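You operate a simulated robot arm through the tools that you are given. There is no shell and no other tool. Be economical: measure what you need, move in short steps, check, and stop when the job is done.

The job below is to be done with a simulated two-armed robot. You get a single attempt, and the scene is never put back.

JOB
Close the open drawer, tip basket E62 into the sieve, clamp it and crank till the mesh is empty.
Fine: the basket goes back to its spot; the clamp lever stays at ON; nothing is spilt; the crank's grip ends at the top.

The check looks at the end state, three seconds after you hand in, the way a careful person would. Anything else that was tipped, shoved, dropped, spilled or broken makes it a failure.

ROBOT AND FRAMES
Two 6-joint arms with two-finger grippers on one trunk, on a base that drives. Base frame: it is fixed to the floor where the robot stands at the start and does not move with it; the origin is under the middle of the robot, x ahead of it, y to its left, z up. Units: mm, degrees, N and s.
The left shoulder is at the start at [70, 148, 1452], the right one opposite. With the tool pointing down near the work surface each hand reaches from about 300 to 580 mm from the robot's upright axis, wherever it stands, measured 20 degrees to its own side. Places, roughly: drawer marked large [600, -200, 800]; drawer marked small [800, 0, 800]; grip of the sieve crank [800, -400, 1000]; sieve [800, -100, 1000]; sieve clamp lever [800, 100, 900]; sieve crank [800, -300, 1000]. Payload 2.45 kg a hand.
The TCP of each hand is the grasp point between the finger pads, 30 mm short of the fingertips. In the tool frame z runs along the fingers and y along their closing line. The gripper opens to 106 mm. The gripper's body begins 79 mm behind the TCP.
Orientation is told as [roll, pitch, yaw] about the base's x, y, z axes, in that order, counted from this pose: with the fingers straight down and closing along the base's y, the tool's x points along the base's -x, its y along +y and its z along -z.

CONTROLS
- The arms move only by the tool servo_tool. It takes "left_targets", "right_targets" or both (then of equal length, played together; a hand with none holds still); each is a list of rows, each a list of 7 numbers: the turn, a rotation vector about the tool's x, y, z in degrees, then the shift along the tool's x, y, z in mm, then the opening, from 0 (shut) to 1 (fully open). In form: [[ax, ay, az, tx, ty, tz, gripper], ...]. A call has 1 to 12 rows; each row is the pose to reach, as a shift and turn from the pose commanded when the call began, along the tool's axes at that moment. A row lasts 0.2 s, in which the tool goes at most 50 mm and 8.6 degrees; a call with a longer step from one row to the next is refused whole, and so is a gripper value outside its range. Where a pose cannot be reached the arm comes as near as it can. A force on the tool above 60 N (or 10 N above the force at the start of the call, whichever is more), or a blocked arm, ends the call early, and 0.2 s more pass. The fingers move at their own pace (about 72 mm/s each) and stop on an object; they squeeze with about 38 N. The grip force told is the motor's: it shows also when the fingers shut on nothing. Time passes only in rows, and 0.2 s behind the last, so rows that repeat a pose let the fingers close. The reply holds the time, the measured pose of the TCP, the force on the tool along the base axes, the opening and the grip force, in the units named above and with some noise, with the torque about the TCP (base axes, N m) and any sound that the robot's microphone picked up.
- Cameras (640 x 400 px; columns grow to the right, rows downward): "scene" is now at [122.9, -40.9, 1669.6]; the picture's right is [-0.51, -0.86, 0.00], its down [-0.59, 0.34, -0.73] and it looks along [0.63, -0.37, -0.68] (base axes); focal length 270 px, centre (320, 200). "left" rides on the left gripper at [76, 2, -106] in its tool frame; the picture's right is [-0.02, 1.00, 0.00], its down [-0.78, -0.02, -0.62] and it looks along [-0.62, -0.01, 0.78] (tool axes); focal length 247 px, centre (320, 200). "right" rides on the right gripper at [76, -2, -106] in its tool frame; the picture's right is [0.02, 1.00, 0.00], its down [-0.78, 0.02, -0.62] and it looks along [-0.62, 0.01, 0.78] (tool axes); focal length 247 px, centre (320, 200). There is no depth. A picture from a camera that has moved, and an enlarged one, comes with that camera's place and axes in the base frame and with its lens.
- capture(camera): a new picture of that camera. It takes no simulated time.
- lift_body(by): slides the trunk up (or, below 0, down) by that many mm; the arms and the scene camera ride with it, the base frame stays. It gives what a move gives, with no picture.
- base_move(legs): drives the robot by 1 to 6 legs, each [ahead, left, turn to the left] in mm, mm and degrees, along the robot's own axes; the way and the turn of a leg run together, so that a leg with both is an arc; at most 1500 mm and 180 degrees a leg. The arms and the cameras ride along, it lands a little off, and it stops where it bumps. It gives what a move gives.
- head_to(pan, tilt): turns the head with the scene camera to pan (to the left, within 86 degrees either way) and tilt (down, from -29 to 69), counted from straight ahead of the robot. It gives what a move gives.
- enlarge(camera, box): a new picture of the part [left, top, right, bottom] of that camera's present view, enlarged. It takes no simulated time.
- close_job(): hands the job in; it is judged then, once.

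Go step by step. Nothing tells you exact positions but the pictures and the camera data: compare them with the known pose of the tool, close in by small moves and look again before you grip or let go. The budget is 120 turns and 108 pictures, counting those below and the enlarged ones. Unless the task says otherwise, let go and move clear before handing in, and close with one line.

The tools are called after "Emit:" as a command line: name --argument value ..., lists and objects as JSON in quotes. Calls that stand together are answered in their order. servo_tool: Moves the arms, as the interface text tells. Its arguments: {"type":"object","properties":{"left_targets":{"type":"array","items":{"type":"array","items":{"type":"number"}}},"right_targets":{"type":"array","items":{"type":"array","items":{"type":"number"}}}},"required":[]} The other tools are called the same way: lift_body (by) slides the trunk up or down; base_move (legs) drives the base; head_to (pan, tilt) turns the head that bears the scene camera; capture (camera) takes a picture; enlarge (camera, box) takes an enlarged picture of a part of a camera's view; close_job () hands the job in.

At the start:

```text
time_s: 0.0
left_position: [592.8, 107.9, 1150.1]
left_tool_rot: [0.0, 0.0, 0.0]
left_contact_force: [0.0, 0.2, -0.8]
left_moment: [-0.01, -0.01, 0.02]
left_opening: 106.1
left_gripper_force: 0.1
right_position: [378.4, -362.6, 1401.0]
right_tool_rot: [0.0, -0.1, 0.0]
right_contact_force: [0.4, 0.1, -0.6]
right_moment: [-0.03, 0.0, 0.0]
right_opening: 106.3
right_gripper_force: 0.1
trunk travel left (down, up): [-924.0, 16.0]
robot x, y, heading: [-0.6, -0.7, 0.1]
head pan, tilt: [-30.4, 42.7]
```

scene: 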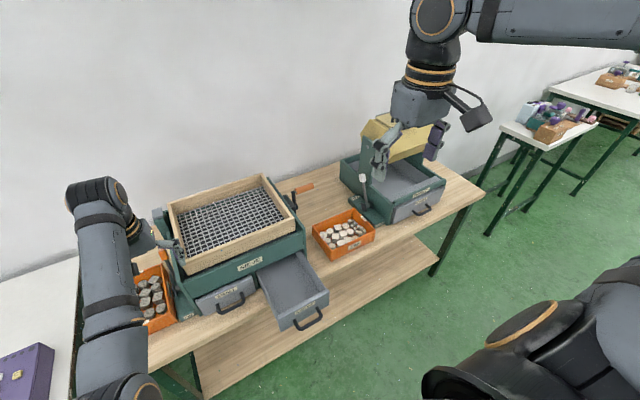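
right: 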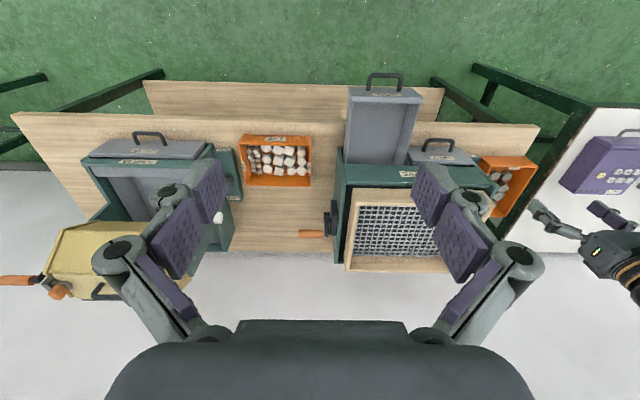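
left: 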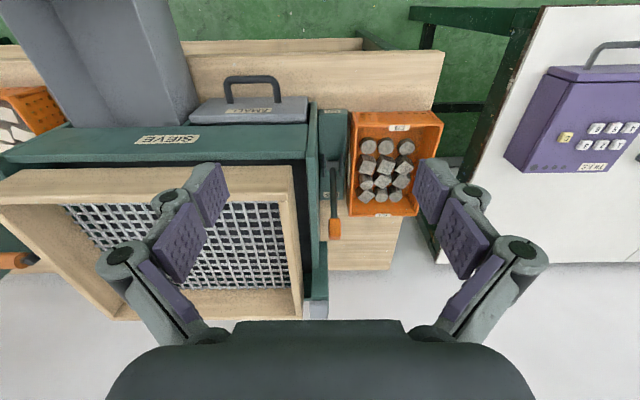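

I see the sieve with an open drawer, two orange baskets (one on each side of the sieve), the clamp lever on the left and the crank on the right. First I read the labels.

Emit:
enlarge --camera "left" --box '[300, 90, 460, 250]'

Emit:
enlarge --camera "right" --box '[220, 110, 350, 250]'

Emit:
enlarge --camera "scene" --box '[130, 160, 390, 340]'

Emit:
enlarge --camera "left" --box '[500, 40, 640, 190]'

```text
2.50 times, centred on (380, 170) of left
camera zoom: at [516.8, 110.2, 1256.8], right [0.02, 1.0, 0.0], down [0.78, -0.02, 0.62], along [0.62, -0.01, -0.78], focal length 617 px, centre (170, 275)
```

zoom: 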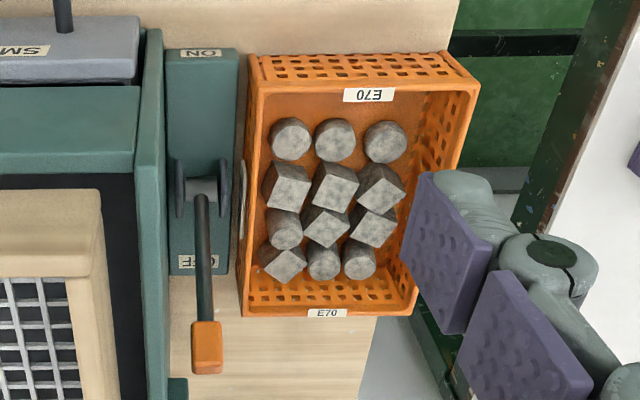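

```text
2.86 times, centred on (285, 180) of right
camera zoom: at [301.4, -364.8, 1508.4], right [-0.02, 1.0, 0.0], down [0.78, 0.02, 0.62], along [0.62, 0.01, -0.78], focal length 706 px, centre (420, 257)
```

zoom: 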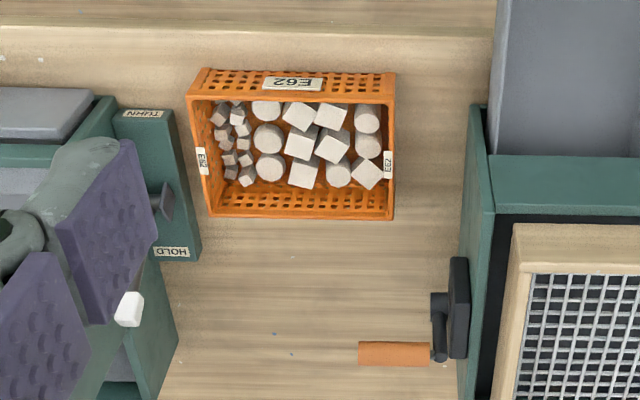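

```text
2.22 times, centred on (260, 250) of scene
camera zoom: at [122.9, -40.9, 1669.6], right [-0.51, -0.86, 0.0], down [-0.59, 0.34, -0.73], along [0.63, -0.37, -0.68], focal length 599 px, centre (453, 89)
```

zoom: 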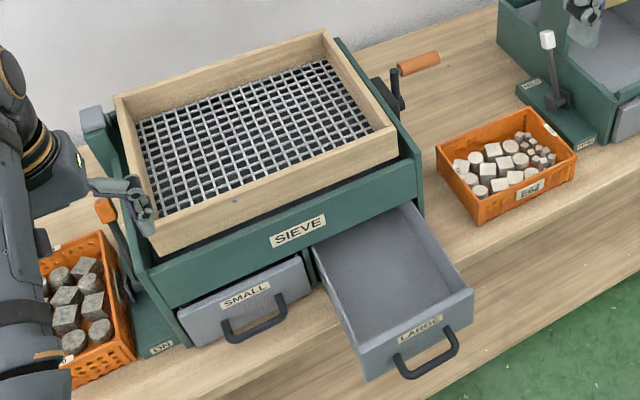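

```text
2.67 times, centred on (570, 115) of left
camera zoom: at [516.8, 110.2, 1256.8], right [0.02, 1.0, 0.0], down [0.78, -0.02, 0.62], along [0.62, -0.01, -0.78], focal length 659 px, centre (-347, 427)
```

zoom: 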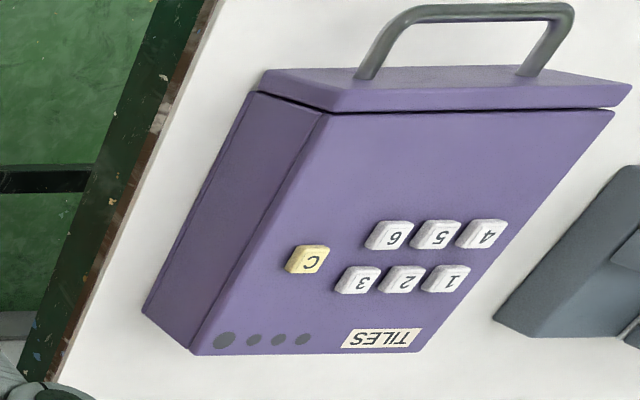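

E62 is the basket right of the sieve, at about [692, -488] with its rim near z 855. I'll bring the right hand, shut, in front of the open LARGE drawer to push it in.

Emit:
servo_tool --right_targets '[[0, 0, 0, 0, 20, 45, 0], [0, 0, 0, 0, 40, 90, 0], [0, 0, 0, 0, 60, 135, 0], [0, 0, 0, 0, 80, 180, 0], [0, 0, 0, 0, 100, 225, 0], [0, 0, 0, 0, 120, 270, 0], [0, 0, 0, 0, 140, 315, 0], [0, 0, 0, 0, 155, 360, 0], [0, 0, 0, 0, 160, 400, 0], [0, 0, 0, 0, 160, 440, 0], [0, 0, 0, 0, 160, 440, 0]]'

Emit:
capture --camera "scene"

Emit:
capture --camera "right"

```text
time_s: 2.4
left_position: [593.0, 108.4, 1150.1]
left_tool_rot: [0.1, 0.1, 0.0]
left_contact_force: [0.6, 0.0, -0.1]
left_moment: [0.01, 0.03, 0.03]
left_opening: 106.1
left_gripper_force: 0.1
right_position: [329.7, -308.6, 989.3]
right_tool_rot: [0.1, 0.0, 0.0]
right_contact_force: [0.0, 0.6, -0.8]
right_moment: [-0.01, 0.01, -0.03]
right_opening: 0.1
right_gripper_force: 28.8
right hand out of reach, approached as far as the arm can: row 5, 6, 7, 8, 9, 10, 11
trunk travel left (down, up): [-924.0, 16.0]
robot x, y, heading: [-1.9, 1.7, 0.1]
head pan, tilt: [-30.4, 42.7]
```

```text
100 pictures are left
camera scene: at [123.9, -41.6, 1669.5], right [-0.51, -0.86, 0.0], down [-0.59, 0.34, -0.73], along [0.63, -0.37, -0.68], focal length 270 px, centre (320, 200)
```

scene: 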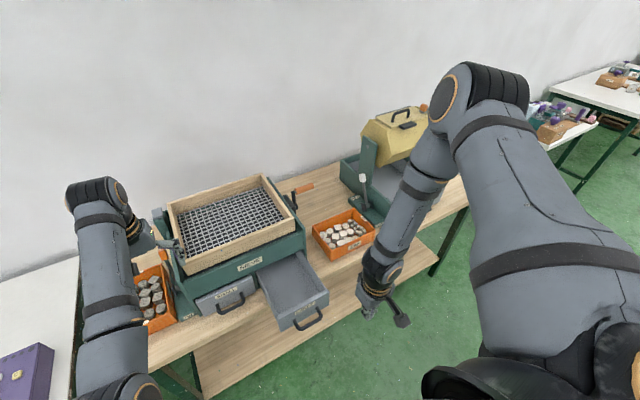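

```text
99 pictures are left
camera right: at [253.1, -311.2, 1097.6], right [-0.02, 1.0, 0.0], down [0.78, 0.02, 0.62], along [0.62, 0.01, -0.78], focal length 247 px, centre (320, 200)
```

right: 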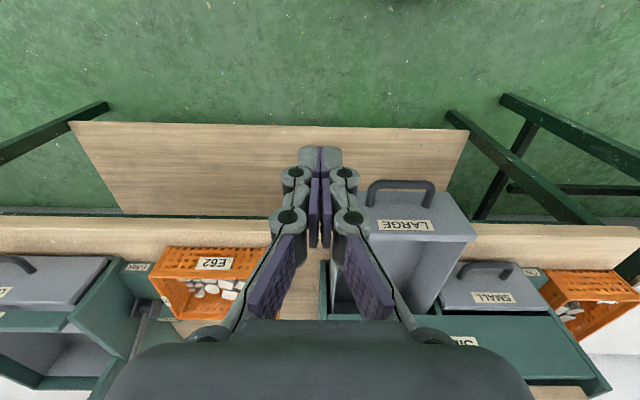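

The arm took the nearest reachable pose, because it came too far in and to the side. I'll step inwards and slightly forward, then check.

Emit:
servo_tool --right_targets '[[0, 0, 0, -20, 30, 0, 0], [0, 0, 0, -40, 65, 0, 0], [0, 0, 0, -60, 100, 0, 0], [0, 0, 0, -60, 100, 0, 0]]'

```text
time_s: 3.4
left_position: [592.6, 108.5, 1148.4]
left_tool_rot: [0.0, 0.0, 0.1]
left_contact_force: [0.3, -0.1, -0.6]
left_moment: [0.01, 0.0, -0.02]
left_opening: 106.0
left_gripper_force: 0.1
right_position: [323.0, -305.2, 991.9]
right_tool_rot: [0.0, 0.1, 0.0]
right_contact_force: [-0.3, 0.1, -0.2]
right_moment: [0.01, 0.02, 0.03]
right_opening: 0.0
right_gripper_force: 28.5
right hand out of reach, approached as far as the arm can: row 1, 2, 3, 4
trunk travel left (down, up): [-924.0, 16.0]
robot x, y, heading: [-0.7, -0.0, -0.2]
head pan, tilt: [-30.4, 42.7]
```

The arm is stuck at a local limit. I'll go back up and outward before coming in from a better direction.

Emit:
servo_tool --right_targets '[[0, 0, 0, -30, 0, -30, 0], [0, 0, 0, -60, 0, -60, 0], [0, 0, 0, -90, 0, -100, 0], [0, 0, 0, -120, 0, -140, 0], [0, 0, 0, -120, 0, -140, 0]]'

```text
time_s: 4.6
left_position: [593.0, 110.0, 1150.2]
left_tool_rot: [0.0, 0.1, 0.0]
left_contact_force: [0.4, 0.1, -0.6]
left_moment: [0.0, -0.02, -0.02]
left_opening: 106.1
left_gripper_force: 0.1
right_position: [434.6, -325.6, 1136.1]
right_tool_rot: [0.1, 0.0, 0.0]
right_contact_force: [-0.2, 0.3, 0.0]
right_moment: [-0.02, 0.02, -0.04]
right_opening: 0.0
right_gripper_force: 28.6
right hand out of reach, approached as far as the arm can: row 1, 2, 3, 4, 5
trunk travel left (down, up): [-924.0, 16.0]
robot x, y, heading: [-2.7, -1.8, 0.1]
head pan, tilt: [-30.4, 42.7]
```

That moved. Now I'll go inwards at this height.

Emit:
servo_tool --right_targets '[[0, 0, 0, 0, 30, 0, 0], [0, 0, 0, 0, 70, 0, 0], [0, 0, 0, 0, 110, 0, 0], [0, 0, 0, 0, 150, 0, 0], [0, 0, 0, 0, 150, 0, 0]]'

```text
time_s: 5.8
left_position: [593.0, 109.7, 1149.6]
left_tool_rot: [0.1, 0.1, 0.0]
left_contact_force: [0.1, -0.1, 0.6]
left_moment: [0.02, -0.02, 0.01]
left_opening: 106.2
left_gripper_force: 0.1
right_position: [380.5, -284.5, 1149.6]
right_tool_rot: [0.0, 0.1, 0.0]
right_contact_force: [0.1, 0.2, -0.1]
right_moment: [-0.01, 0.04, 0.01]
right_opening: 0.0
right_gripper_force: 28.8
right hand out of reach, approached as far as the arm can: row 1, 2, 3, 4, 5
trunk travel left (down, up): [-924.0, 16.0]
robot x, y, heading: [-1.7, -2.5, -0.1]
head pan, tilt: [-30.4, 42.7]
```

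The inner limit shrinks with depth, so I'll go forward and down first, then inwards low down.

Emit:
servo_tool --right_targets '[[0, 0, 0, -20, 0, 40, 0], [0, 0, 0, -30, 0, 80, 0], [0, 0, 0, -30, 0, 125, 0], [0, 0, 0, -30, 0, 170, 0], [0, 0, 0, -30, 0, 215, 0], [0, 0, 0, -30, 0, 250, 0], [0, 0, 0, -30, 0, 280, 0], [0, 0, 0, -30, 0, 280, 0]]'

```text
time_s: 7.6
left_position: [593.4, 109.2, 1149.6]
left_tool_rot: [-0.1, -0.1, 0.1]
left_contact_force: [0.5, -0.7, 0.4]
left_moment: [0.0, 0.02, 0.05]
left_opening: 105.6
left_gripper_force: 0.0
right_position: [365.8, -330.2, 992.1]
right_tool_rot: [0.1, 0.0, 0.0]
right_contact_force: [0.0, -0.1, 0.3]
right_moment: [0.03, 0.0, -0.02]
right_opening: 0.0
right_gripper_force: 28.8
right hand out of reach, approached as far as the arm can: row 1, 2, 3, 4, 5, 6, 7, 8
trunk travel left (down, up): [-924.0, 16.0]
robot x, y, heading: [1.4, 0.5, 0.1]
head pan, tilt: [-30.4, 42.7]
```

The lower limit follows the shoulder height, so the trunk has to go down. I'll back off first so that both hands are clear of the bench.

Emit:
base_move --legs '[[-170, 0, 0]]'

Emit:
lift_body --by -180

Emit:
capture --camera "scene"

```text
time_s: 9.1
left_position: [429.2, 110.8, 1148.5]
left_tool_rot: [0.1, 0.1, 0.3]
left_contact_force: [0.6, -0.3, 0.0]
left_moment: [-0.02, 0.04, -0.04]
left_opening: 105.8
left_gripper_force: 0.0
right_position: [203.3, -328.8, 989.1]
right_tool_rot: [0.1, 0.1, 0.2]
right_contact_force: [1.0, 0.2, -0.7]
right_moment: [0.01, 0.04, 0.0]
right_opening: 0.2
right_gripper_force: 28.8
trunk travel left (down, up): [-924.0, 16.0]
robot x, y, heading: [-163.5, -1.5, 0.2]
head pan, tilt: [-30.4, 42.7]
```

```text
time_s: 11.1
left_position: [425.6, 111.2, 970.0]
left_tool_rot: [-0.1, 0.0, 0.2]
left_contact_force: [0.4, 0.3, 0.1]
left_moment: [0.01, 0.01, -0.02]
left_opening: 105.6
left_gripper_force: 0.1
right_position: [198.7, -327.6, 812.3]
right_tool_rot: [0.1, -0.2, 0.3]
right_contact_force: [0.2, 0.6, -0.2]
right_moment: [-0.02, -0.02, -0.02]
right_opening: 0.1
right_gripper_force: 28.1
trunk travel left (down, up): [-744.0, 196.0]
robot x, y, heading: [-167.5, -3.0, 0.2]
head pan, tilt: [-30.4, 42.7]
```

```text
98 pictures are left
camera scene: at [-43.8, -40.6, 1489.6], right [-0.5, -0.86, 0.0], down [-0.59, 0.34, -0.73], along [0.64, -0.37, -0.68], focal length 270 px, centre (320, 200)
```

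scene: 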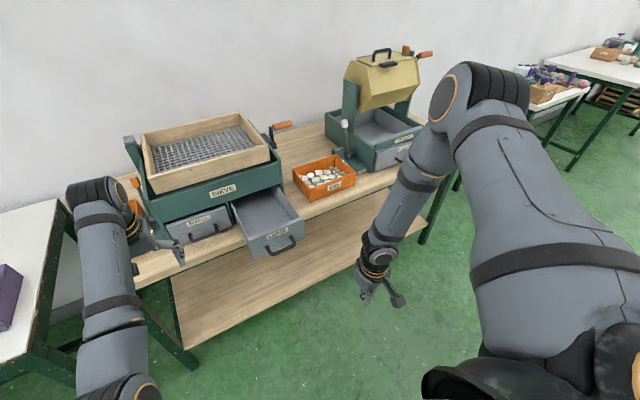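

Now I bring the right hand forward and inward, toward the front of the drawer handle (near x 440, y -200, z 828).

Emit:
servo_tool --right_targets '[[0, 0, 0, -40, 10, -3, 0], [0, 0, 0, -80, 30, -6, 0], [0, 0, 0, -115, 60, -10, 0], [0, 0, 0, -150, 95, -15, 0], [0, 0, 0, -160, 130, -18, 0], [0, 0, 0, -160, 130, -18, 0]]'

Emit:
capture --camera "right"

```text
time_s: 12.4
left_position: [426.1, 111.3, 970.6]
left_tool_rot: [0.0, 0.0, 0.4]
left_contact_force: [-0.3, 0.2, 0.1]
left_moment: [-0.03, 0.04, -0.02]
left_opening: 106.2
left_gripper_force: 0.1
right_position: [255.3, -363.5, 821.4]
right_tool_rot: [0.1, -0.1, 0.3]
right_contact_force: [-0.7, -0.5, -0.2]
right_moment: [0.0, -0.03, -0.02]
right_opening: 0.2
right_gripper_force: 28.9
right hand out of reach, approached as far as the arm can: row 1, 2, 3, 4, 5, 6
trunk travel left (down, up): [-744.0, 196.0]
robot x, y, heading: [-170.4, 2.9, 0.6]
head pan, tilt: [-30.4, 42.7]
```

```text
97 pictures are left
camera right: at [176.8, -365.6, 928.5], right [-0.03, 1.0, 0.0], down [0.78, 0.02, 0.62], along [0.62, 0.02, -0.78], focal length 247 px, centre (320, 200)
```

right: 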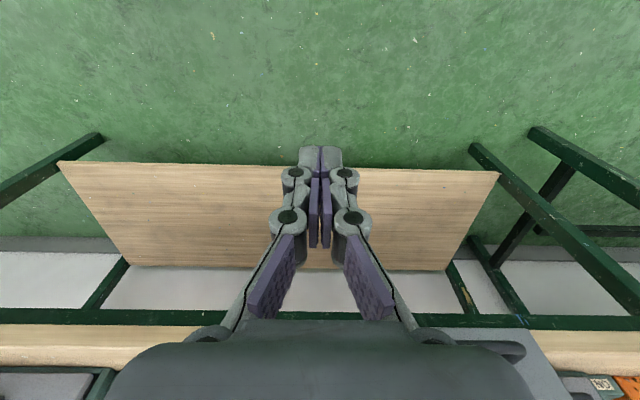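

The hand keeps being held off to the side, as if by a wrist limit. I'll test whether turning the tool lets it come inwards.

Emit:
servo_tool --right_targets '[[0, 0, -8, 0, 20, 0, 0], [0, 0, -16, 0, 45, 0, 0], [0, 0, -24, 0, 70, 0, 0], [0, 0, -30, 0, 90, 0, 0], [0, 0, -30, 0, 90, 0, 0]]'

```text
time_s: 13.7
left_position: [426.8, 111.7, 969.5]
left_tool_rot: [0.1, 0.0, 0.3]
left_contact_force: [-0.6, -0.2, 0.6]
left_moment: [0.03, -0.01, 0.01]
left_opening: 106.0
left_gripper_force: 0.0
right_position: [212.3, -335.2, 812.6]
right_tool_rot: [0.1, -0.1, 30.4]
right_contact_force: [-0.2, 0.1, 0.8]
right_moment: [0.01, 0.02, -0.01]
right_opening: 0.0
right_gripper_force: 28.6
right hand out of reach, approached as far as the arm can: row 1, 2, 3, 4, 5
trunk travel left (down, up): [-744.0, 196.0]
robot x, y, heading: [-164.7, -2.5, 0.3]
head pan, tilt: [-30.4, 42.7]
```

The measurements fit a hard azimuth limit in this arm posture, and it loosens higher up. I'll raise the hand first and then come forward and inward up high, like the left arm's posture.

Emit:
servo_tool --right_targets '[[0, 0, 8, 0, 0, -45, 0], [0, 0, 16, 0, 0, -90, 0], [0, 0, 24, 0, 0, -135, 0], [0, 0, 30, 0, 0, -180, 0], [0, 0, 30, 0, 0, -225, 0], [0, 0, 30, 0, 0, -270, 0], [0, 0, 30, 0, 0, -315, 0], [0, 0, 30, 0, 0, -360, 0], [0, 0, 30, 0, 0, -400, 0]]'

Emit:
servo_tool --right_targets '[[0, 0, 0, -40, 10, 0, 0], [0, 0, 0, -80, 20, 0, 0], [0, 0, 0, -120, 40, 0, 0], [0, 0, 0, -155, 70, 0, 0], [0, 0, 0, -190, 100, 0, 0], [0, 0, 0, -220, 140, 0, 0], [0, 0, 0, -240, 180, 0, 0], [0, 0, 0, -240, 220, 0, 0], [0, 0, 0, -240, 220, 0, 0]]'

```text
time_s: 15.7
left_position: [425.5, 112.9, 969.9]
left_tool_rot: [0.0, 0.1, 0.3]
left_contact_force: [-0.4, 0.2, 0.5]
left_moment: [0.0, -0.03, -0.02]
left_opening: 106.2
left_gripper_force: 0.0
right_position: [205.5, -331.5, 1211.3]
right_tool_rot: [0.1, 0.0, 0.3]
right_contact_force: [0.1, -0.8, -0.3]
right_moment: [-0.02, -0.01, 0.02]
right_opening: 0.0
right_gripper_force: 28.6
trunk travel left (down, up): [-744.0, 196.0]
robot x, y, heading: [-169.5, -2.1, 0.5]
head pan, tilt: [-30.4, 42.7]
```

```text
time_s: 17.6
left_position: [426.3, 111.7, 970.4]
left_tool_rot: [0.1, 0.0, 0.3]
left_contact_force: [0.1, -0.3, -0.3]
left_moment: [0.01, -0.02, 0.01]
left_opening: 105.9
left_gripper_force: 0.0
right_position: [287.8, -342.8, 1164.5]
right_tool_rot: [0.1, -0.1, 0.2]
right_contact_force: [-0.4, -0.1, 0.0]
right_moment: [0.01, -0.02, -0.04]
right_opening: 0.1
right_gripper_force: 28.7
right hand out of reach, approached as far as the arm can: row 2, 3, 4, 5, 6, 7, 8, 9
trunk travel left (down, up): [-744.0, 196.0]
robot x, y, heading: [-168.1, -1.0, 0.5]
head pan, tilt: [-30.4, 42.7]
```

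Still held back. I'll look at the arm itself to understand its posture.

Emit:
head_to --pan -50 --tilt 25

Emit:
capture --camera "scene"

Emit:
capture --camera "left"

```text
time_s: 18.5
left_position: [426.4, 112.2, 970.2]
left_tool_rot: [0.0, 0.1, 0.3]
left_contact_force: [0.1, 0.3, -0.4]
left_moment: [-0.02, 0.0, -0.02]
left_opening: 106.0
left_gripper_force: 0.1
right_position: [287.6, -343.3, 1164.3]
right_tool_rot: [0.1, -0.1, 0.2]
right_contact_force: [-0.1, -0.2, 0.3]
right_moment: [0.02, 0.03, 0.02]
right_opening: 0.0
right_gripper_force: 28.6
trunk travel left (down, up): [-744.0, 196.0]
robot x, y, heading: [-169.9, 2.2, 0.5]
head pan, tilt: [-50.0, 25.0]
```

```text
96 pictures are left
camera scene: at [-55.7, -69.2, 1516.9], right [-0.76, -0.65, 0.0], down [-0.27, 0.32, -0.91], along [0.59, -0.69, -0.42], focal length 270 px, centre (320, 200)
```

scene: 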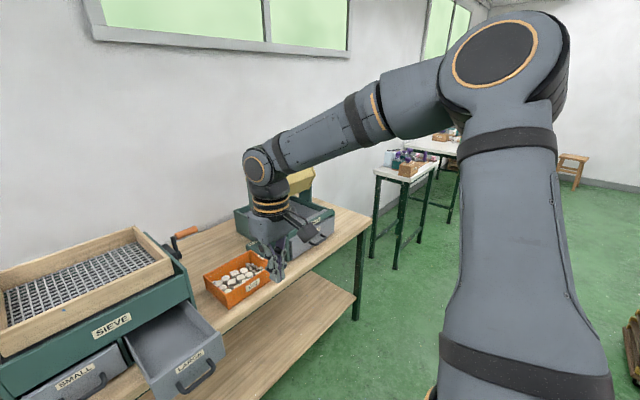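

```text
95 pictures are left
camera left: at [349.8, 112.4, 1076.8], right [0.02, 1.0, 0.0], down [0.78, -0.01, 0.62], along [0.62, -0.01, -0.78], focal length 247 px, centre (320, 200)
```

left: 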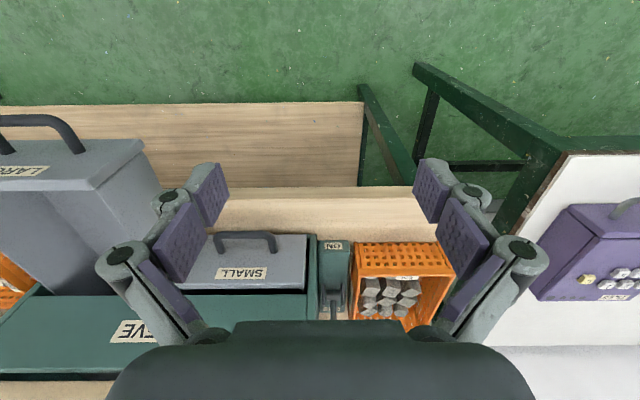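

I compare with the left arm's posture, since that one works well ahead of its shoulder.

Emit:
head_to --pan 45 --tilt 35

Emit:
capture --camera "scene"

```text
time_s: 20.2
left_position: [426.1, 111.2, 968.4]
left_tool_rot: [0.0, 0.1, 0.3]
left_contact_force: [0.2, 0.2, -0.4]
left_moment: [0.02, -0.01, 0.01]
left_opening: 106.1
left_gripper_force: 0.0
right_position: [287.8, -342.4, 1164.8]
right_tool_rot: [0.1, -0.1, 0.3]
right_contact_force: [-0.6, 1.2, 0.3]
right_moment: [0.0, 0.0, 0.01]
right_opening: 0.0
right_gripper_force: 28.5
trunk travel left (down, up): [-744.0, 196.0]
robot x, y, heading: [-165.8, 1.6, 0.5]
head pan, tilt: [45.0, 35.0]
```

```text
94 pictures are left
camera scene: at [-53.2, 63.5, 1501.2], right [0.71, -0.7, 0.0], down [-0.4, -0.41, -0.82], along [0.58, 0.58, -0.57], focal length 270 px, centre (320, 200)
```

scene: 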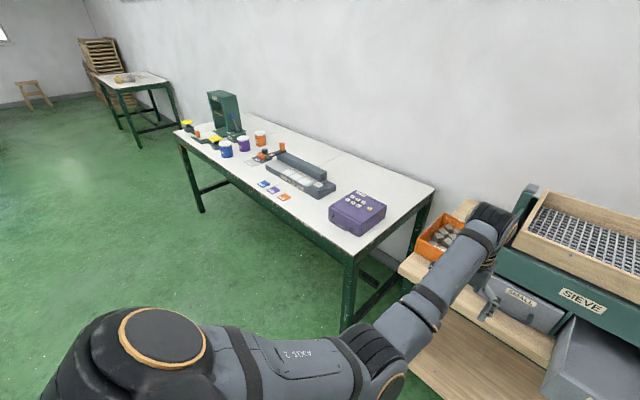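

The two arms are in different elbow postures, and the left one works freely to the front. I'll use the left hand for the drawer by driving the robot to the right so that the left hand stands in front of the handle.

Emit:
base_move --legs '[[-50, -310, 0]]'

Emit:
servo_tool --left_targets '[[0, 0, 0, 0, 0, 40, 0], [0, 0, 0, 0, 0, 80, 0], [0, 0, 0, 0, 0, 120, 0], [0, 0, 0, 0, 0, 140, 0], [0, 0, 0, 0, 0, 140, 0]]'

Emit:
head_to --pan -10 --tilt 40

Emit:
capture --camera "left"

Emit:
capture --camera "scene"

```text
time_s: 22.3
left_position: [378.7, -206.0, 970.5]
left_tool_rot: [-0.1, 0.0, 0.3]
left_contact_force: [0.0, -0.2, -0.2]
left_moment: [-0.02, -0.01, 0.0]
left_opening: 106.1
left_gripper_force: 0.2
right_position: [240.6, -660.7, 1165.7]
right_tool_rot: [0.1, -0.1, 0.4]
right_contact_force: [0.5, 0.5, 0.4]
right_moment: [-0.01, 0.0, 0.01]
right_opening: 0.0
right_gripper_force: 28.5
trunk travel left (down, up): [-744.0, 196.0]
robot x, y, heading: [-213.0, -322.1, 0.4]
head pan, tilt: [45.0, 35.0]
```

```text
time_s: 23.5
left_position: [377.7, -206.2, 829.4]
left_tool_rot: [0.0, 0.0, 0.2]
left_contact_force: [-0.4, -0.4, 0.5]
left_moment: [0.0, 0.0, -0.01]
left_opening: 0.0
left_gripper_force: 28.6
right_position: [239.3, -661.4, 1165.3]
right_tool_rot: [0.1, -0.1, 0.3]
right_contact_force: [0.0, 0.2, 0.6]
right_moment: [-0.02, 0.0, -0.06]
right_opening: 0.0
right_gripper_force: 28.2
trunk travel left (down, up): [-744.0, 196.0]
robot x, y, heading: [-212.2, -320.1, 0.1]
head pan, tilt: [45.0, 35.0]
```

```text
time_s: 24.8
left_position: [377.5, -205.4, 828.9]
left_tool_rot: [0.0, 0.0, 0.4]
left_contact_force: [0.5, 0.2, -0.1]
left_moment: [-0.02, 0.0, 0.01]
left_opening: 0.0
left_gripper_force: 28.6
right_position: [240.5, -662.0, 1165.8]
right_tool_rot: [0.1, -0.1, 0.3]
right_contact_force: [0.5, -0.5, -1.0]
right_moment: [-0.02, -0.01, 0.02]
right_opening: 0.1
right_gripper_force: 28.6
trunk travel left (down, up): [-744.0, 196.0]
robot x, y, heading: [-209.3, -318.2, 0.5]
head pan, tilt: [-10.0, 40.0]
```

```text
93 pictures are left
camera left: at [300.7, -205.0, 936.3], right [0.02, 1.0, 0.0], down [0.78, -0.01, 0.62], along [0.62, -0.01, -0.78], focal length 247 px, centre (320, 200)
```

left: 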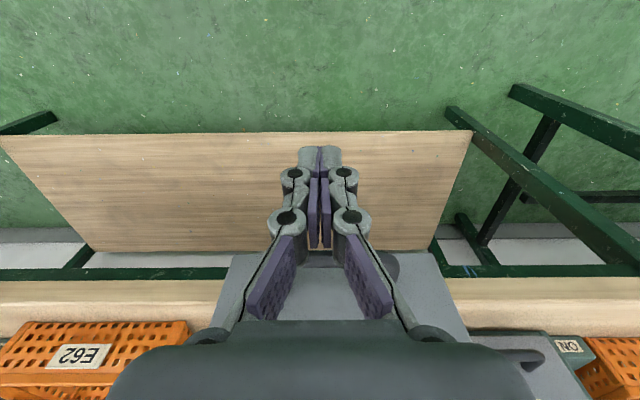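

```text
92 pictures are left
camera scene: at [-79.4, -332.1, 1493.6], right [-0.17, -0.99, 0.0], down [-0.63, 0.11, -0.77], along [0.76, -0.13, -0.64], focal length 270 px, centre (320, 200)
```

scene: 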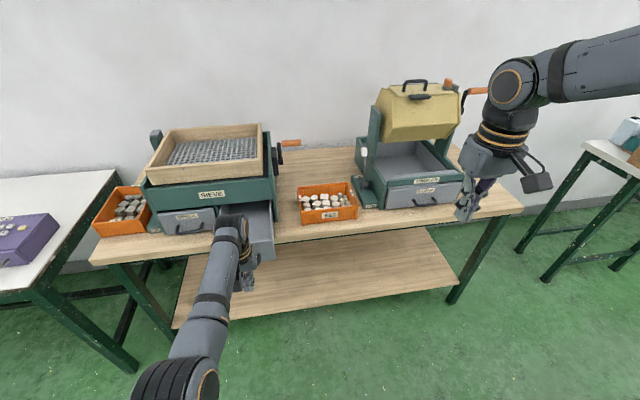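

The left hand is in front of the LARGE drawer's handle. I'll draw the hand in 80 mm, drive 210 mm forward so it starts the push gently, then finish with the arm under the force limit.

Emit:
servo_tool --left_targets '[[0, 0, 0, 40, 0, 0, 0], [0, 0, 0, 80, 10, 0, 0], [0, 0, 0, 80, 10, 0, 0]]'

Emit:
base_move --legs '[[210, 0, 0]]'

Emit:
capture --camera "left"

```text
time_s: 25.8
left_position: [324.6, -174.7, 851.0]
left_tool_rot: [2.2, -3.0, 1.2]
left_contact_force: [-0.5, -0.6, 0.5]
left_moment: [0.0, -0.01, 0.0]
left_opening: 0.0
left_gripper_force: 28.8
right_position: [240.3, -661.4, 1165.4]
right_tool_rot: [0.2, -0.1, 0.2]
right_contact_force: [-0.3, -0.4, 0.3]
right_moment: [-0.02, -0.05, 0.0]
right_opening: 0.1
right_gripper_force: 29.0
trunk travel left (down, up): [-744.0, 196.0]
robot x, y, heading: [-214.0, -318.4, 0.4]
head pan, tilt: [-10.0, 40.0]
stopped in row 3 (left hand): the arm was blocked; the commanded pose is now the measured one
```

```text
time_s: 27.4
left_position: [539.8, -174.1, 850.5]
left_tool_rot: [2.2, -3.0, 1.1]
left_contact_force: [0.9, 0.0, -0.4]
left_moment: [0.02, 0.01, 0.01]
left_opening: 0.2
left_gripper_force: 28.3
right_position: [455.3, -660.8, 1166.6]
right_tool_rot: [0.0, -0.1, 0.2]
right_contact_force: [0.8, 0.4, 0.7]
right_moment: [0.03, -0.01, 0.01]
right_opening: 0.0
right_gripper_force: 28.8
trunk travel left (down, up): [-744.0, 196.0]
robot x, y, heading: [3.4, -318.3, 0.2]
head pan, tilt: [-10.0, 40.0]
```

```text
91 pictures are left
camera left: at [457.7, -178.3, 953.5], right [0.0, 1.0, 0.04], down [0.75, -0.03, 0.66], along [0.66, 0.03, -0.75], focal length 247 px, centre (320, 200)
```

left: 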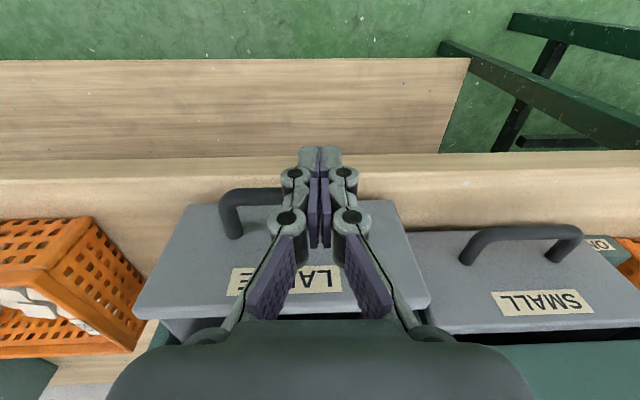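

The drawer is partly in, with the bar just ahead of the fingers. I lower the hand 22 mm and push on with the arm.

Emit:
servo_tool --left_targets '[[0, 0, 0, 5, -8, 22, 0], [0, 0, 0, -15, -8, 22, 0], [0, 0, 0, -30, -8, 22, 0], [0, 0, 0, -42, -8, 22, 0], [0, 0, 0, -52, -8, 22, 0], [0, 0, 0, -60, -8, 22, 0], [0, 0, 0, -66, -8, 22, 0], [0, 0, 0, -72, -8, 22, 0], [0, 0, 0, -77, -8, 22, 0], [0, 0, 0, -82, -8, 22, 0]]'

Emit:
capture --camera "left"

```text
time_s: 29.1
left_position: [592.5, -180.9, 825.4]
left_tool_rot: [2.2, -0.4, 1.1]
left_contact_force: [-40.5, 0.0, 16.5]
left_moment: [-0.08, -0.32, -0.06]
left_opening: 6.0
left_gripper_force: 29.0
right_position: [452.1, -661.7, 1166.7]
right_tool_rot: [0.2, -0.2, 0.3]
right_contact_force: [1.0, 0.4, -0.6]
right_moment: [0.03, 0.1, -0.02]
right_opening: 0.0
right_gripper_force: 28.7
trunk travel left (down, up): [-744.0, 196.0]
robot x, y, heading: [-3.7, -319.7, 0.1]
head pan, tilt: [-10.0, 40.0]
stopped in row 8 (left hand): the force on the tool passed its limit at 64 N (the readings are from after the stop); the commanded pose is now the measured one
```

```text
90 pictures are left
camera left: at [515.5, -185.4, 930.6], right [0.0, 1.0, 0.04], down [0.78, -0.03, 0.63], along [0.63, 0.03, -0.78], focal length 247 px, centre (320, 200)
```

left: 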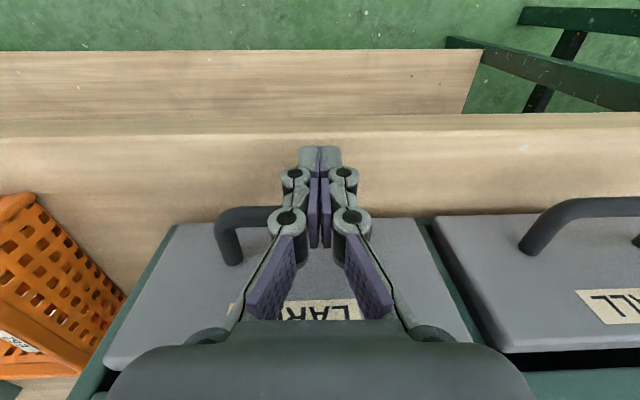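

The drawer front now looks flush. I back the left hand out and up, and lift the right hand clear so the left can do the rest.

Emit:
servo_tool --left_targets '[[0, 0, 0, 15, 0, 0, 0.05], [0, 0, 0, 35, 0, 0, 0.05], [-1, 0, 0, 45, 0, -30, 0.05], [-2, 0, -1, 45, 0, -75, 0], [-2, 0, -1, 45, 0, -120, 0], [-2, 0, -1, 45, 0, -165, 0], [-2, 0, -1, 45, 0, -210, 0], [-2, 0, -1, 45, 0, -255, 0], [-2, 0, -1, 45, 0, -300, 0]]' --right_targets '[[0, 0, 0, 0, -10, -30, 0], [0, 0, 0, 0, -15, -60, 0], [0, 0, 0, 0, -20, -90, 0], [0, 0, 0, 0, -20, -120, 0], [0, 0, 0, 0, -20, -140, 0], [0, 0, 0, 0, -20, -160, 0], [0, 0, 0, 0, -20, -180, 0], [0, 0, 0, 0, -20, -180, 0], [0, 0, 0, 0, -20, -180, 0]]'

Emit:
head_to --pan 8 --tilt 40

Emit:
capture --camera "scene"

```text
time_s: 31.1
left_position: [608.8, -223.7, 1006.8]
left_tool_rot: [4.2, -1.4, 2.0]
left_contact_force: [-0.4, 0.3, -0.3]
left_moment: [-0.01, -0.01, 0.02]
left_opening: 0.0
left_gripper_force: 28.6
left hand out of reach, approached as far as the arm can: row 6, 7, 8, 9
right_position: [425.7, -709.3, 1324.1]
right_tool_rot: [0.2, -0.2, 0.3]
right_contact_force: [0.2, 0.3, 0.7]
right_moment: [0.01, 0.01, 0.01]
right_opening: 0.0
right_gripper_force: 28.2
right hand out of reach, approached as far as the arm can: row 3, 4, 5, 6, 7, 8, 9
trunk travel left (down, up): [-744.0, 196.0]
robot x, y, heading: [1.4, -315.4, 0.2]
head pan, tilt: [-10.0, 40.0]
```

```text
time_s: 31.9
left_position: [607.1, -223.3, 1007.2]
left_tool_rot: [4.2, -1.4, 2.1]
left_contact_force: [0.0, -1.2, 0.9]
left_moment: [0.0, 0.01, 0.04]
left_opening: 0.0
left_gripper_force: 28.3
right_position: [424.3, -709.9, 1325.7]
right_tool_rot: [0.3, -0.2, 0.3]
right_contact_force: [0.0, 0.3, 0.3]
right_moment: [0.02, 0.0, -0.01]
right_opening: 0.0
right_gripper_force: 28.9
trunk travel left (down, up): [-744.0, 196.0]
robot x, y, heading: [0.9, -318.4, 0.1]
head pan, tilt: [8.0, 40.0]
```

```text
89 pictures are left
camera scene: at [136.1, -304.6, 1493.6], right [0.14, -0.99, 0.0], down [-0.64, -0.09, -0.77], along [0.76, 0.11, -0.64], focal length 270 px, centre (320, 200)
```

scene: 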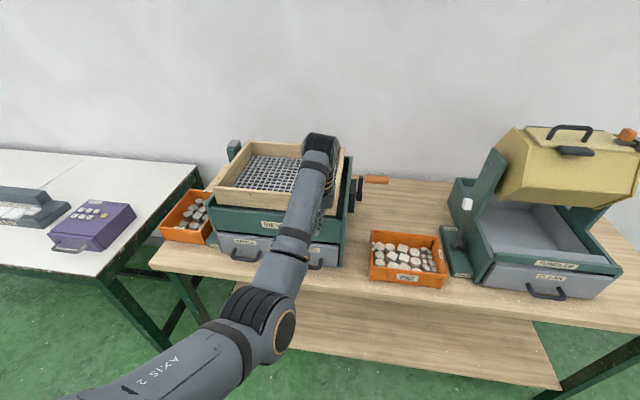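

Both drawers are closed. Before touching the basket I'll back off and rehearse the tipping turn in free air with the right hand, out to its own side.

Emit:
base_move --legs '[[-300, 0, 0]]'

Emit:
servo_tool --right_targets '[[0, 0, 8, 0, -10, 25, 0.5], [0, 0, 16, 0, -20, 50, 0.5], [0, 0, 24, 0, -30, 75, 0.5], [0, 0, 32, 0, -40, 100, 0.5], [0, 0, 40, 0, -50, 125, 0.5], [0, 0, 45, 0, -60, 150, 0.5]]'

Emit:
servo_tool --right_targets '[[0, -8, 0, 0, 0, 0, 0.5], [0, -16, 0, 0, 0, 0, 0.5], [0, -24, 0, 0, 0, 0, 0.5], [0, -32, 0, 0, 0, 0, 0.5], [0, -40, 0, 0, 0, 0, 0.5], [0, -48, 0, 0, 0, 0, 0.5], [0, -56, 0, 0, 0, 0, 0.5], [0, -64, 0, 0, 0, 0, 0.5], [0, -72, 0, 0, 0, 0, 0.5], [0, -80, 0, 0, 0, 0, 0.5], [0, -88, 0, 0, 0, 0, 0.5]]'

```text
time_s: 33.9
left_position: [316.2, -224.7, 1006.6]
left_tool_rot: [4.1, -1.2, 2.1]
left_contact_force: [-1.1, -0.2, -0.2]
left_moment: [-0.03, 0.0, 0.02]
left_opening: 0.0
left_gripper_force: 28.8
right_position: [132.3, -710.1, 1324.7]
right_tool_rot: [0.2, -0.1, 0.4]
right_contact_force: [-0.4, 0.4, -0.1]
right_moment: [-0.01, 0.01, 0.0]
right_opening: 0.0
right_gripper_force: 29.0
trunk travel left (down, up): [-744.0, 196.0]
robot x, y, heading: [-288.2, -319.7, 0.2]
head pan, tilt: [8.0, 40.0]
```

```text
time_s: 35.3
left_position: [314.3, -225.4, 1007.6]
left_tool_rot: [4.4, -1.4, 2.1]
left_contact_force: [-0.3, 0.0, 0.2]
left_moment: [0.0, -0.01, -0.02]
left_opening: 0.2
left_gripper_force: 28.8
right_position: [131.7, -768.8, 1175.6]
right_tool_rot: [0.2, 0.0, -44.7]
right_contact_force: [0.4, 0.0, 0.9]
right_moment: [0.04, 0.02, 0.02]
right_opening: 53.0
right_gripper_force: 0.0
trunk travel left (down, up): [-744.0, 196.0]
robot x, y, heading: [-295.3, -320.8, 0.4]
head pan, tilt: [8.0, 40.0]
```

```text
time_s: 37.7
left_position: [314.2, -225.0, 1007.2]
left_tool_rot: [4.2, -1.4, 2.0]
left_contact_force: [-0.2, 0.3, -0.1]
left_moment: [-0.03, -0.03, -0.03]
left_opening: 0.0
left_gripper_force: 29.2
right_position: [168.5, -739.0, 1182.4]
right_tool_rot: [5.6, -82.5, -50.4]
right_contact_force: [-0.2, 0.2, 0.7]
right_moment: [0.02, 0.04, -0.03]
right_opening: 53.3
right_gripper_force: 0.2
right hand out of reach, approached as far as the arm can: row 2, 3, 4, 5, 6, 7, 8, 9, 10, 11
trunk travel left (down, up): [-744.0, 196.0]
robot x, y, heading: [-293.2, -319.2, -0.0]
head pan, tilt: [8.0, 40.0]
```

The turn mostly works. Now I check in this fingers-forward posture whether the hand can come inward.

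Emit:
servo_tool --right_targets '[[0, 0, 0, 0, 40, 30, 0.5], [0, 0, 0, 0, 80, 60, 0.5], [0, 0, 0, 0, 120, 80, 0.5], [0, 0, 0, 0, 160, 90, 0.5], [0, 0, 0, 0, 200, 90, 0.5], [0, 0, 0, 0, 240, 90, 0.5], [0, 0, 0, 0, 280, 90, 0.5]]'

Emit:
head_to --pan -45 --tilt 20

Emit:
capture --camera "scene"

```text
time_s: 39.3
left_position: [316.3, -223.9, 1006.1]
left_tool_rot: [4.2, -1.2, 2.1]
left_contact_force: [0.2, -0.1, 1.1]
left_moment: [-0.03, 0.0, 0.02]
left_opening: 0.0
left_gripper_force: 28.1
right_position: [428.7, -602.2, 1171.7]
right_tool_rot: [4.5, -82.5, -49.4]
right_contact_force: [0.1, 0.6, -0.3]
right_moment: [-0.01, -0.01, -0.04]
right_opening: 52.9
right_gripper_force: 0.1
trunk travel left (down, up): [-744.0, 196.0]
robot x, y, heading: [-291.5, -318.1, 0.4]
head pan, tilt: [8.0, 40.0]
```

```text
time_s: 40.6
left_position: [315.8, -225.1, 1006.6]
left_tool_rot: [4.2, -1.3, 2.1]
left_contact_force: [-1.0, 0.4, -0.3]
left_moment: [-0.01, -0.02, 0.01]
left_opening: 0.3
left_gripper_force: 28.6
right_position: [426.7, -601.9, 1170.9]
right_tool_rot: [5.1, -82.5, -50.1]
right_contact_force: [0.3, 0.0, -0.7]
right_moment: [0.03, 0.02, -0.02]
right_opening: 53.0
right_gripper_force: 0.1
trunk travel left (down, up): [-744.0, 196.0]
robot x, y, heading: [-293.8, -319.6, 0.4]
head pan, tilt: [-45.0, 20.0]
```

```text
88 pictures are left
camera scene: at [-174.1, -383.6, 1525.0], right [-0.7, -0.71, 0.0], down [-0.24, 0.24, -0.94], along [0.67, -0.66, -0.34], focal length 270 px, centre (320, 200)
```

scene: 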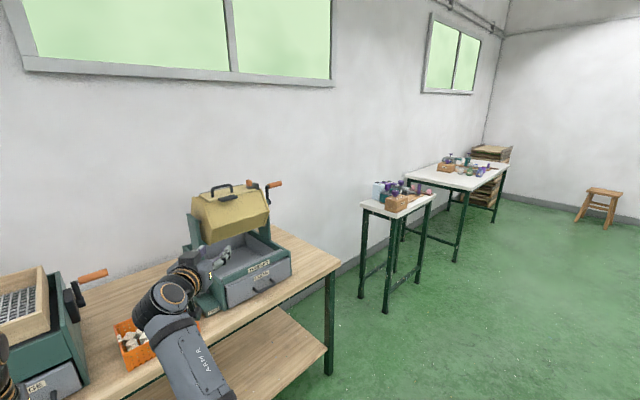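

No limit there. Now I turn the fingers back down here while drawing in, to see whether the arm keeps this better posture.

Emit:
servo_tool --right_targets '[[0, 8, 0, 0, 0, -15, 0.5], [0, 16, 0, 0, 0, -30, 0.5], [0, 24, 0, 0, 0, -45, 0.5], [0, 32, 0, 0, 0, -60, 0.5], [0, 40, 0, 0, 0, -75, 0.5], [0, 48, 0, 0, 0, -90, 0.5], [0, 56, 0, 0, 0, -105, 0.5], [0, 64, 0, 0, 0, -120, 0.5], [0, 72, 0, 0, 0, -135, 0.5], [0, 80, 0, 0, 0, -150, 0.5], [0, 82, 0, 0, 0, -150, 0.5]]'

Emit:
capture --camera "scene"

```text
time_s: 43.0
left_position: [316.4, -224.5, 1007.2]
left_tool_rot: [4.0, -1.4, 2.1]
left_contact_force: [-0.2, -0.7, -0.4]
left_moment: [0.05, 0.01, -0.01]
left_opening: 0.2
left_gripper_force: 28.3
right_position: [382.4, -493.8, 1198.6]
right_tool_rot: [0.6, -1.0, -45.0]
right_contact_force: [-0.1, 0.2, -0.3]
right_moment: [0.0, 0.01, 0.02]
right_opening: 53.0
right_gripper_force: 0.0
right hand out of reach, approached as far as the arm can: row 7, 8, 9, 10, 11
trunk travel left (down, up): [-744.0, 196.0]
robot x, y, heading: [-290.8, -322.7, 0.3]
head pan, tilt: [-45.0, 20.0]
```

```text
87 pictures are left
camera scene: at [-173.8, -384.0, 1524.9], right [-0.7, -0.71, 0.0], down [-0.24, 0.24, -0.94], along [0.67, -0.66, -0.34], focal length 270 px, centre (320, 200)
```

scene: 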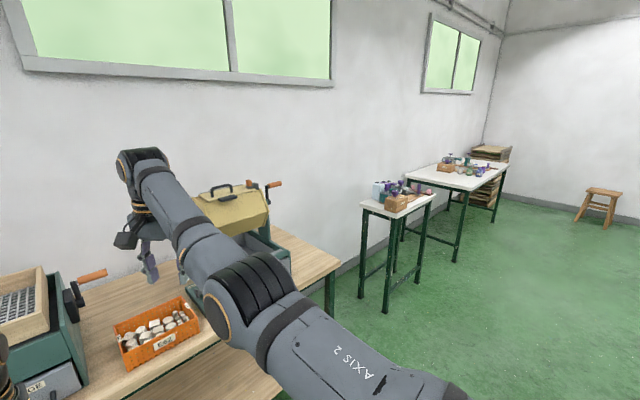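

The right arm now has the mirrored, freer posture. I set both hands straight and symmetric ahead of the robot, about 205 mm apart, to rehearse the two-handed tip.

Emit:
servo_tool --right_targets '[[0, 0, -8, 16, 0, 32, 0.7], [0, 0, -16, 32, 1, 64, 0.7], [0, 0, -24, 48, 2, 96, 0.7], [0, 0, -32, 64, 3, 128, 0.7], [0, 0, -40, 80, 3, 160, 0.7], [0, 0, -45, 96, 3, 192, 0.7], [0, 0, -45, 96, 3, 192, 0.7]]' --left_targets '[[0, 0, 0, 0, 0, 0, 0.7], [2, 1, 1, 0, 0, 0, 0.7], [4.2, 1.4, 2, 0, 0, 0, 0.7], [4.2, 1.4, 2, 0, 0, 0, 0.7], [4.2, 1.4, 2, 0, 0, 0, 0.7], [4.2, 1.4, 2, 0, 0, 0, 0.7], [4.2, 1.4, 2, 0, 0, 0, 0.7]]'

```text
time_s: 44.6
left_position: [318.0, -225.5, 1004.9]
left_tool_rot: [0.0, 0.1, 0.0]
left_contact_force: [0.1, 1.2, 0.7]
left_moment: [-0.04, 0.0, 0.02]
left_opening: 74.3
left_gripper_force: 0.0
left hand out of reach, approached as far as the arm can: row 3, 4, 5, 6, 7
right_position: [321.6, -423.4, 1004.0]
right_tool_rot: [0.2, -0.8, 0.1]
right_contact_force: [-0.2, -0.7, 0.4]
right_moment: [0.01, 0.02, -0.03]
right_opening: 74.3
right_gripper_force: 0.1
right hand out of reach, approached as far as the arm can: row 1, 2, 3, 4, 5
trunk travel left (down, up): [-744.0, 196.0]
robot x, y, heading: [-291.3, -319.2, 0.5]
head pan, tilt: [-45.0, 20.0]
```

Both hands are symmetric. Now I rehearse the tip, turning both hands about their common line.

Emit:
servo_tool --right_targets '[[0, -8, 0, 0, 0, 0, 0.7], [0, -16, 0, 0, 0, 0, 0.7], [0, -24, 0, 0, 0, 0, 0.7], [0, -32, 0, 0, 0, 0, 0.7], [0, -40, 0, 0, 0, 0, 0.7], [0, -48, 0, 0, 0, 0, 0.7], [0, -56, 0, 0, 0, 0, 0.7], [0, -64, 0, 0, 0, 0, 0.7], [0, -72, 0, 0, 0, 0, 0.7], [0, -80, 0, 0, 0, 0, 0.7], [0, -88, 0, 0, 0, 0, 0.7], [0, -96, 0, 0, 0, 0, 0.7]]' --left_targets '[[0, -8, 0, 0, 0, 0, 0.7], [0, -16, 0, 0, 0, 0, 0.7], [0, -24, 0, 0, 0, 0, 0.7], [0, -32, 0, 0, 0, 0, 0.7], [0, -40, 0, 0, 0, 0, 0.7], [0, -48, 0, 0, 0, 0, 0.7], [0, -56, 0, 0, 0, 0, 0.7], [0, -64, 0, 0, 0, 0, 0.7], [0, -72, 0, 0, 0, 0, 0.7], [0, -80, 0, 0, 0, 0, 0.7], [0, -88, 0, 0, 0, 0, 0.7], [0, -96, 0, 0, 0, 0, 0.7]]'

```text
time_s: 45.6
left_position: [339.4, -140.6, 1016.9]
left_tool_rot: [9.4, -34.4, -0.9]
left_contact_force: [0.5, 0.8, 0.1]
left_moment: [-0.04, 0.01, -0.03]
left_opening: 74.2
left_gripper_force: 0.1
left hand out of reach, approached as far as the arm can: row 4, 5
right_position: [336.3, -499.7, 1020.9]
right_tool_rot: [-9.7, -35.3, 1.5]
right_contact_force: [-0.6, 0.4, 0.3]
right_moment: [-0.01, 0.01, 0.01]
right_opening: 74.3
right_gripper_force: 0.0
right hand out of reach, approached as far as the arm can: row 5
trunk travel left (down, up): [-744.0, 196.0]
robot x, y, heading: [-292.3, -320.3, 0.4]
head pan, tilt: [-45.0, 20.0]
stopped in row 5 (left hand): the arm was blocked; the commanded pose is now the measured one
```

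The wrist runs into its inner limit when turning in place. I undo that, and next I'll let the hands swing forward about the wrist while turning.

Emit:
servo_tool --left_targets '[[1.8, 6.8, 0.6, 5, -17, 0, 0.7], [3.6, 13.6, 1.1, 10, -34, 0, 0.7], [5.5, 20.5, 1.7, 15, -51, -1, 0.7], [7.3, 27.3, 2.2, 20, -68, -2, 0.7], [9.2, 34.2, 2.8, 24, -85, -2, 0.7], [9.2, 34.2, 2.8, 24, -85, -2, 0.7]]' --right_targets '[[-1.8, 7, -0.6, 5, 16, 1, 0.7], [-3.6, 14, -1.1, 9, 31, 2, 0.7], [-5.5, 21, -1.7, 14, 47, 4, 0.7], [-7.3, 28, -2.2, 18, 62, 5, 0.7], [-9.4, 35, -2.8, 22, 77, 6, 0.7], [-9.4, 35, -2.8, 22, 77, 6, 0.7]]'

```text
time_s: 47.0
left_position: [325.9, -223.6, 993.9]
left_tool_rot: [-0.2, 0.1, -1.1]
left_contact_force: [-0.5, 0.7, 0.6]
left_moment: [0.03, -0.03, 0.02]
left_opening: 73.9
left_gripper_force: 0.0
right_position: [328.8, -422.4, 994.2]
right_tool_rot: [0.2, -0.2, 1.4]
right_contact_force: [-0.4, 0.6, 0.1]
right_moment: [-0.01, -0.01, -0.02]
right_opening: 74.3
right_gripper_force: 0.0
trunk travel left (down, up): [-744.0, 196.0]
robot x, y, heading: [-289.0, -320.5, 0.6]
head pan, tilt: [-45.0, 20.0]
```

Emit:
servo_tool --left_targets '[[0, -8, 0, -28, 0, -2, 0.7], [0, -16, 0, -55, 0, -8, 0.7], [0, -24, 0, -81, 0, -17, 0.7], [0, -32, 0, -106, 0, -30, 0.7], [0, -40, 0, -129, 0, -47, 0.7], [0, -48, 0, -149, 0, -66, 0.7], [0, -56, 0, -166, 0, -88, 0.7], [0, -64, 0, -180, 0, -112, 0.7], [0, -72, 0, -190, 0, -138, 0.7], [0, -80, 0, -197, 0, -165, 0.7], [0, -88, 0, -200, 0, -193, 0.7], [0, -96, 0, -199, 0, -221, 0.7]]' --right_targets '[[0, -8, 0, -28, 0, -2, 0.7], [0, -16, 0, -55, 0, -8, 0.7], [0, -24, 0, -81, 0, -17, 0.7], [0, -32, 0, -106, 0, -30, 0.7], [0, -40, 0, -129, 0, -47, 0.7], [0, -48, 0, -149, 0, -66, 0.7], [0, -56, 0, -166, 0, -88, 0.7], [0, -64, 0, -180, 0, -112, 0.7], [0, -72, 0, -190, 0, -138, 0.7], [0, -80, 0, -197, 0, -165, 0.7], [0, -88, 0, -200, 0, -193, 0.7], [0, -96, 0, -199, 0, -221, 0.7]]'

```text
time_s: 49.6
left_position: [528.7, -226.6, 1215.2]
left_tool_rot: [-177.9, -83.9, 176.9]
left_contact_force: [0.1, 1.0, 0.5]
left_moment: [0.02, 0.0, 0.0]
left_opening: 74.2
left_gripper_force: 0.1
right_position: [524.7, -419.3, 1214.7]
right_tool_rot: [178.7, -83.6, -177.2]
right_contact_force: [0.0, 0.9, 0.0]
right_moment: [-0.01, 0.02, -0.01]
right_opening: 74.1
right_gripper_force: 0.0
trunk travel left (down, up): [-744.0, 196.0]
robot x, y, heading: [-294.0, -321.1, 0.6]
head pan, tilt: [-45.0, 20.0]
```

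That works. I continue the rehearsal to about 136 degrees.

Emit:
servo_tool --left_targets '[[0, -8, 0, -28, 0, -2, 0.7], [0, -16, 0, -55, 0, -8, 0.7], [0, -24, 0, -81, 0, -17, 0.7], [0, -32, 0, -106, 0, -30, 0.7], [0, -40, 0, -129, 0, -47, 0.7]]' --right_targets '[[0, -8, 0, -28, 0, -2, 0.7], [0, -16, 0, -55, 0, -8, 0.7], [0, -24, 0, -81, 0, -17, 0.7], [0, -32, 0, -106, 0, -30, 0.7], [0, -40, 0, -129, 0, -47, 0.7]]'

Emit:
head_to --pan 0 --tilt 40

Emit:
capture --camera "scene"

```text
time_s: 50.8
left_position: [476.5, -226.5, 1378.7]
left_tool_rot: [-175.7, -46.8, 178.6]
left_contact_force: [-0.9, 0.1, -0.1]
left_moment: [-0.02, 0.0, -0.02]
left_opening: 74.3
left_gripper_force: 0.0
left hand out of reach, approached as far as the arm can: row 2, 3, 4, 5
right_position: [474.0, -421.7, 1377.4]
right_tool_rot: [175.6, -46.6, -178.3]
right_contact_force: [-0.2, 0.3, -0.5]
right_moment: [0.0, 0.01, 0.02]
right_opening: 74.2
right_gripper_force: 0.0
right hand out of reach, approached as far as the arm can: row 2, 3, 4, 5
trunk travel left (down, up): [-744.0, 196.0]
robot x, y, heading: [-294.7, -317.7, 0.6]
head pan, tilt: [-45.0, 20.0]
```

```text
time_s: 51.9
left_position: [477.9, -226.6, 1378.1]
left_tool_rot: [-175.5, -47.0, 178.4]
left_contact_force: [0.3, -0.5, -0.2]
left_moment: [0.03, -0.01, 0.03]
left_opening: 74.1
left_gripper_force: 0.2
right_position: [476.3, -421.0, 1377.3]
right_tool_rot: [175.4, -46.7, -178.4]
right_contact_force: [-1.1, -0.1, 0.5]
right_moment: [0.01, 0.0, 0.02]
right_opening: 74.4
right_gripper_force: 0.0
trunk travel left (down, up): [-744.0, 196.0]
robot x, y, heading: [-290.2, -321.6, 0.5]
head pan, tilt: [0.0, 40.0]
```

```text
86 pictures are left
camera scene: at [-155.7, -317.7, 1493.6], right [0.01, -1.0, 0.0], down [-0.64, 0.0, -0.77], along [0.77, 0.0, -0.64], focal length 270 px, centre (320, 200)
```

scene: 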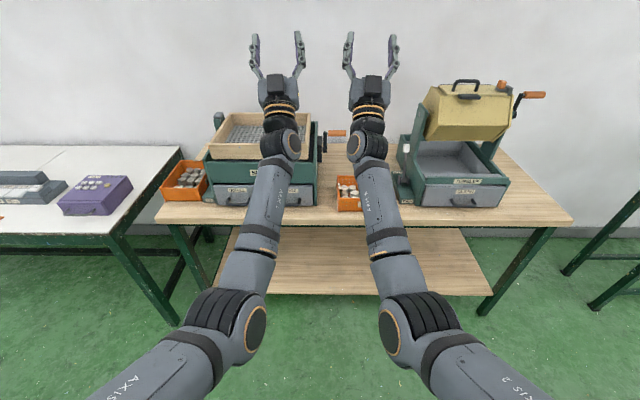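

The full tip works in this posture. Now I measure the sieve tray and basket more exactly from here.

Emit:
enlarge --camera "scene" --box '[150, 90, 390, 240]'

```text
2.67 times, centred on (270, 165) of scene
camera zoom: at [-155.7, -317.7, 1493.6], right [0.01, -1.0, 0.0], down [-0.64, 0.0, -0.77], along [0.77, 0.0, -0.64], focal length 719 px, centre (453, 293)
```

zoom: 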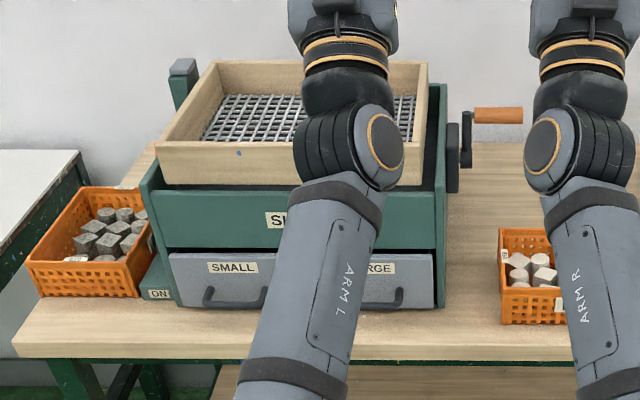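

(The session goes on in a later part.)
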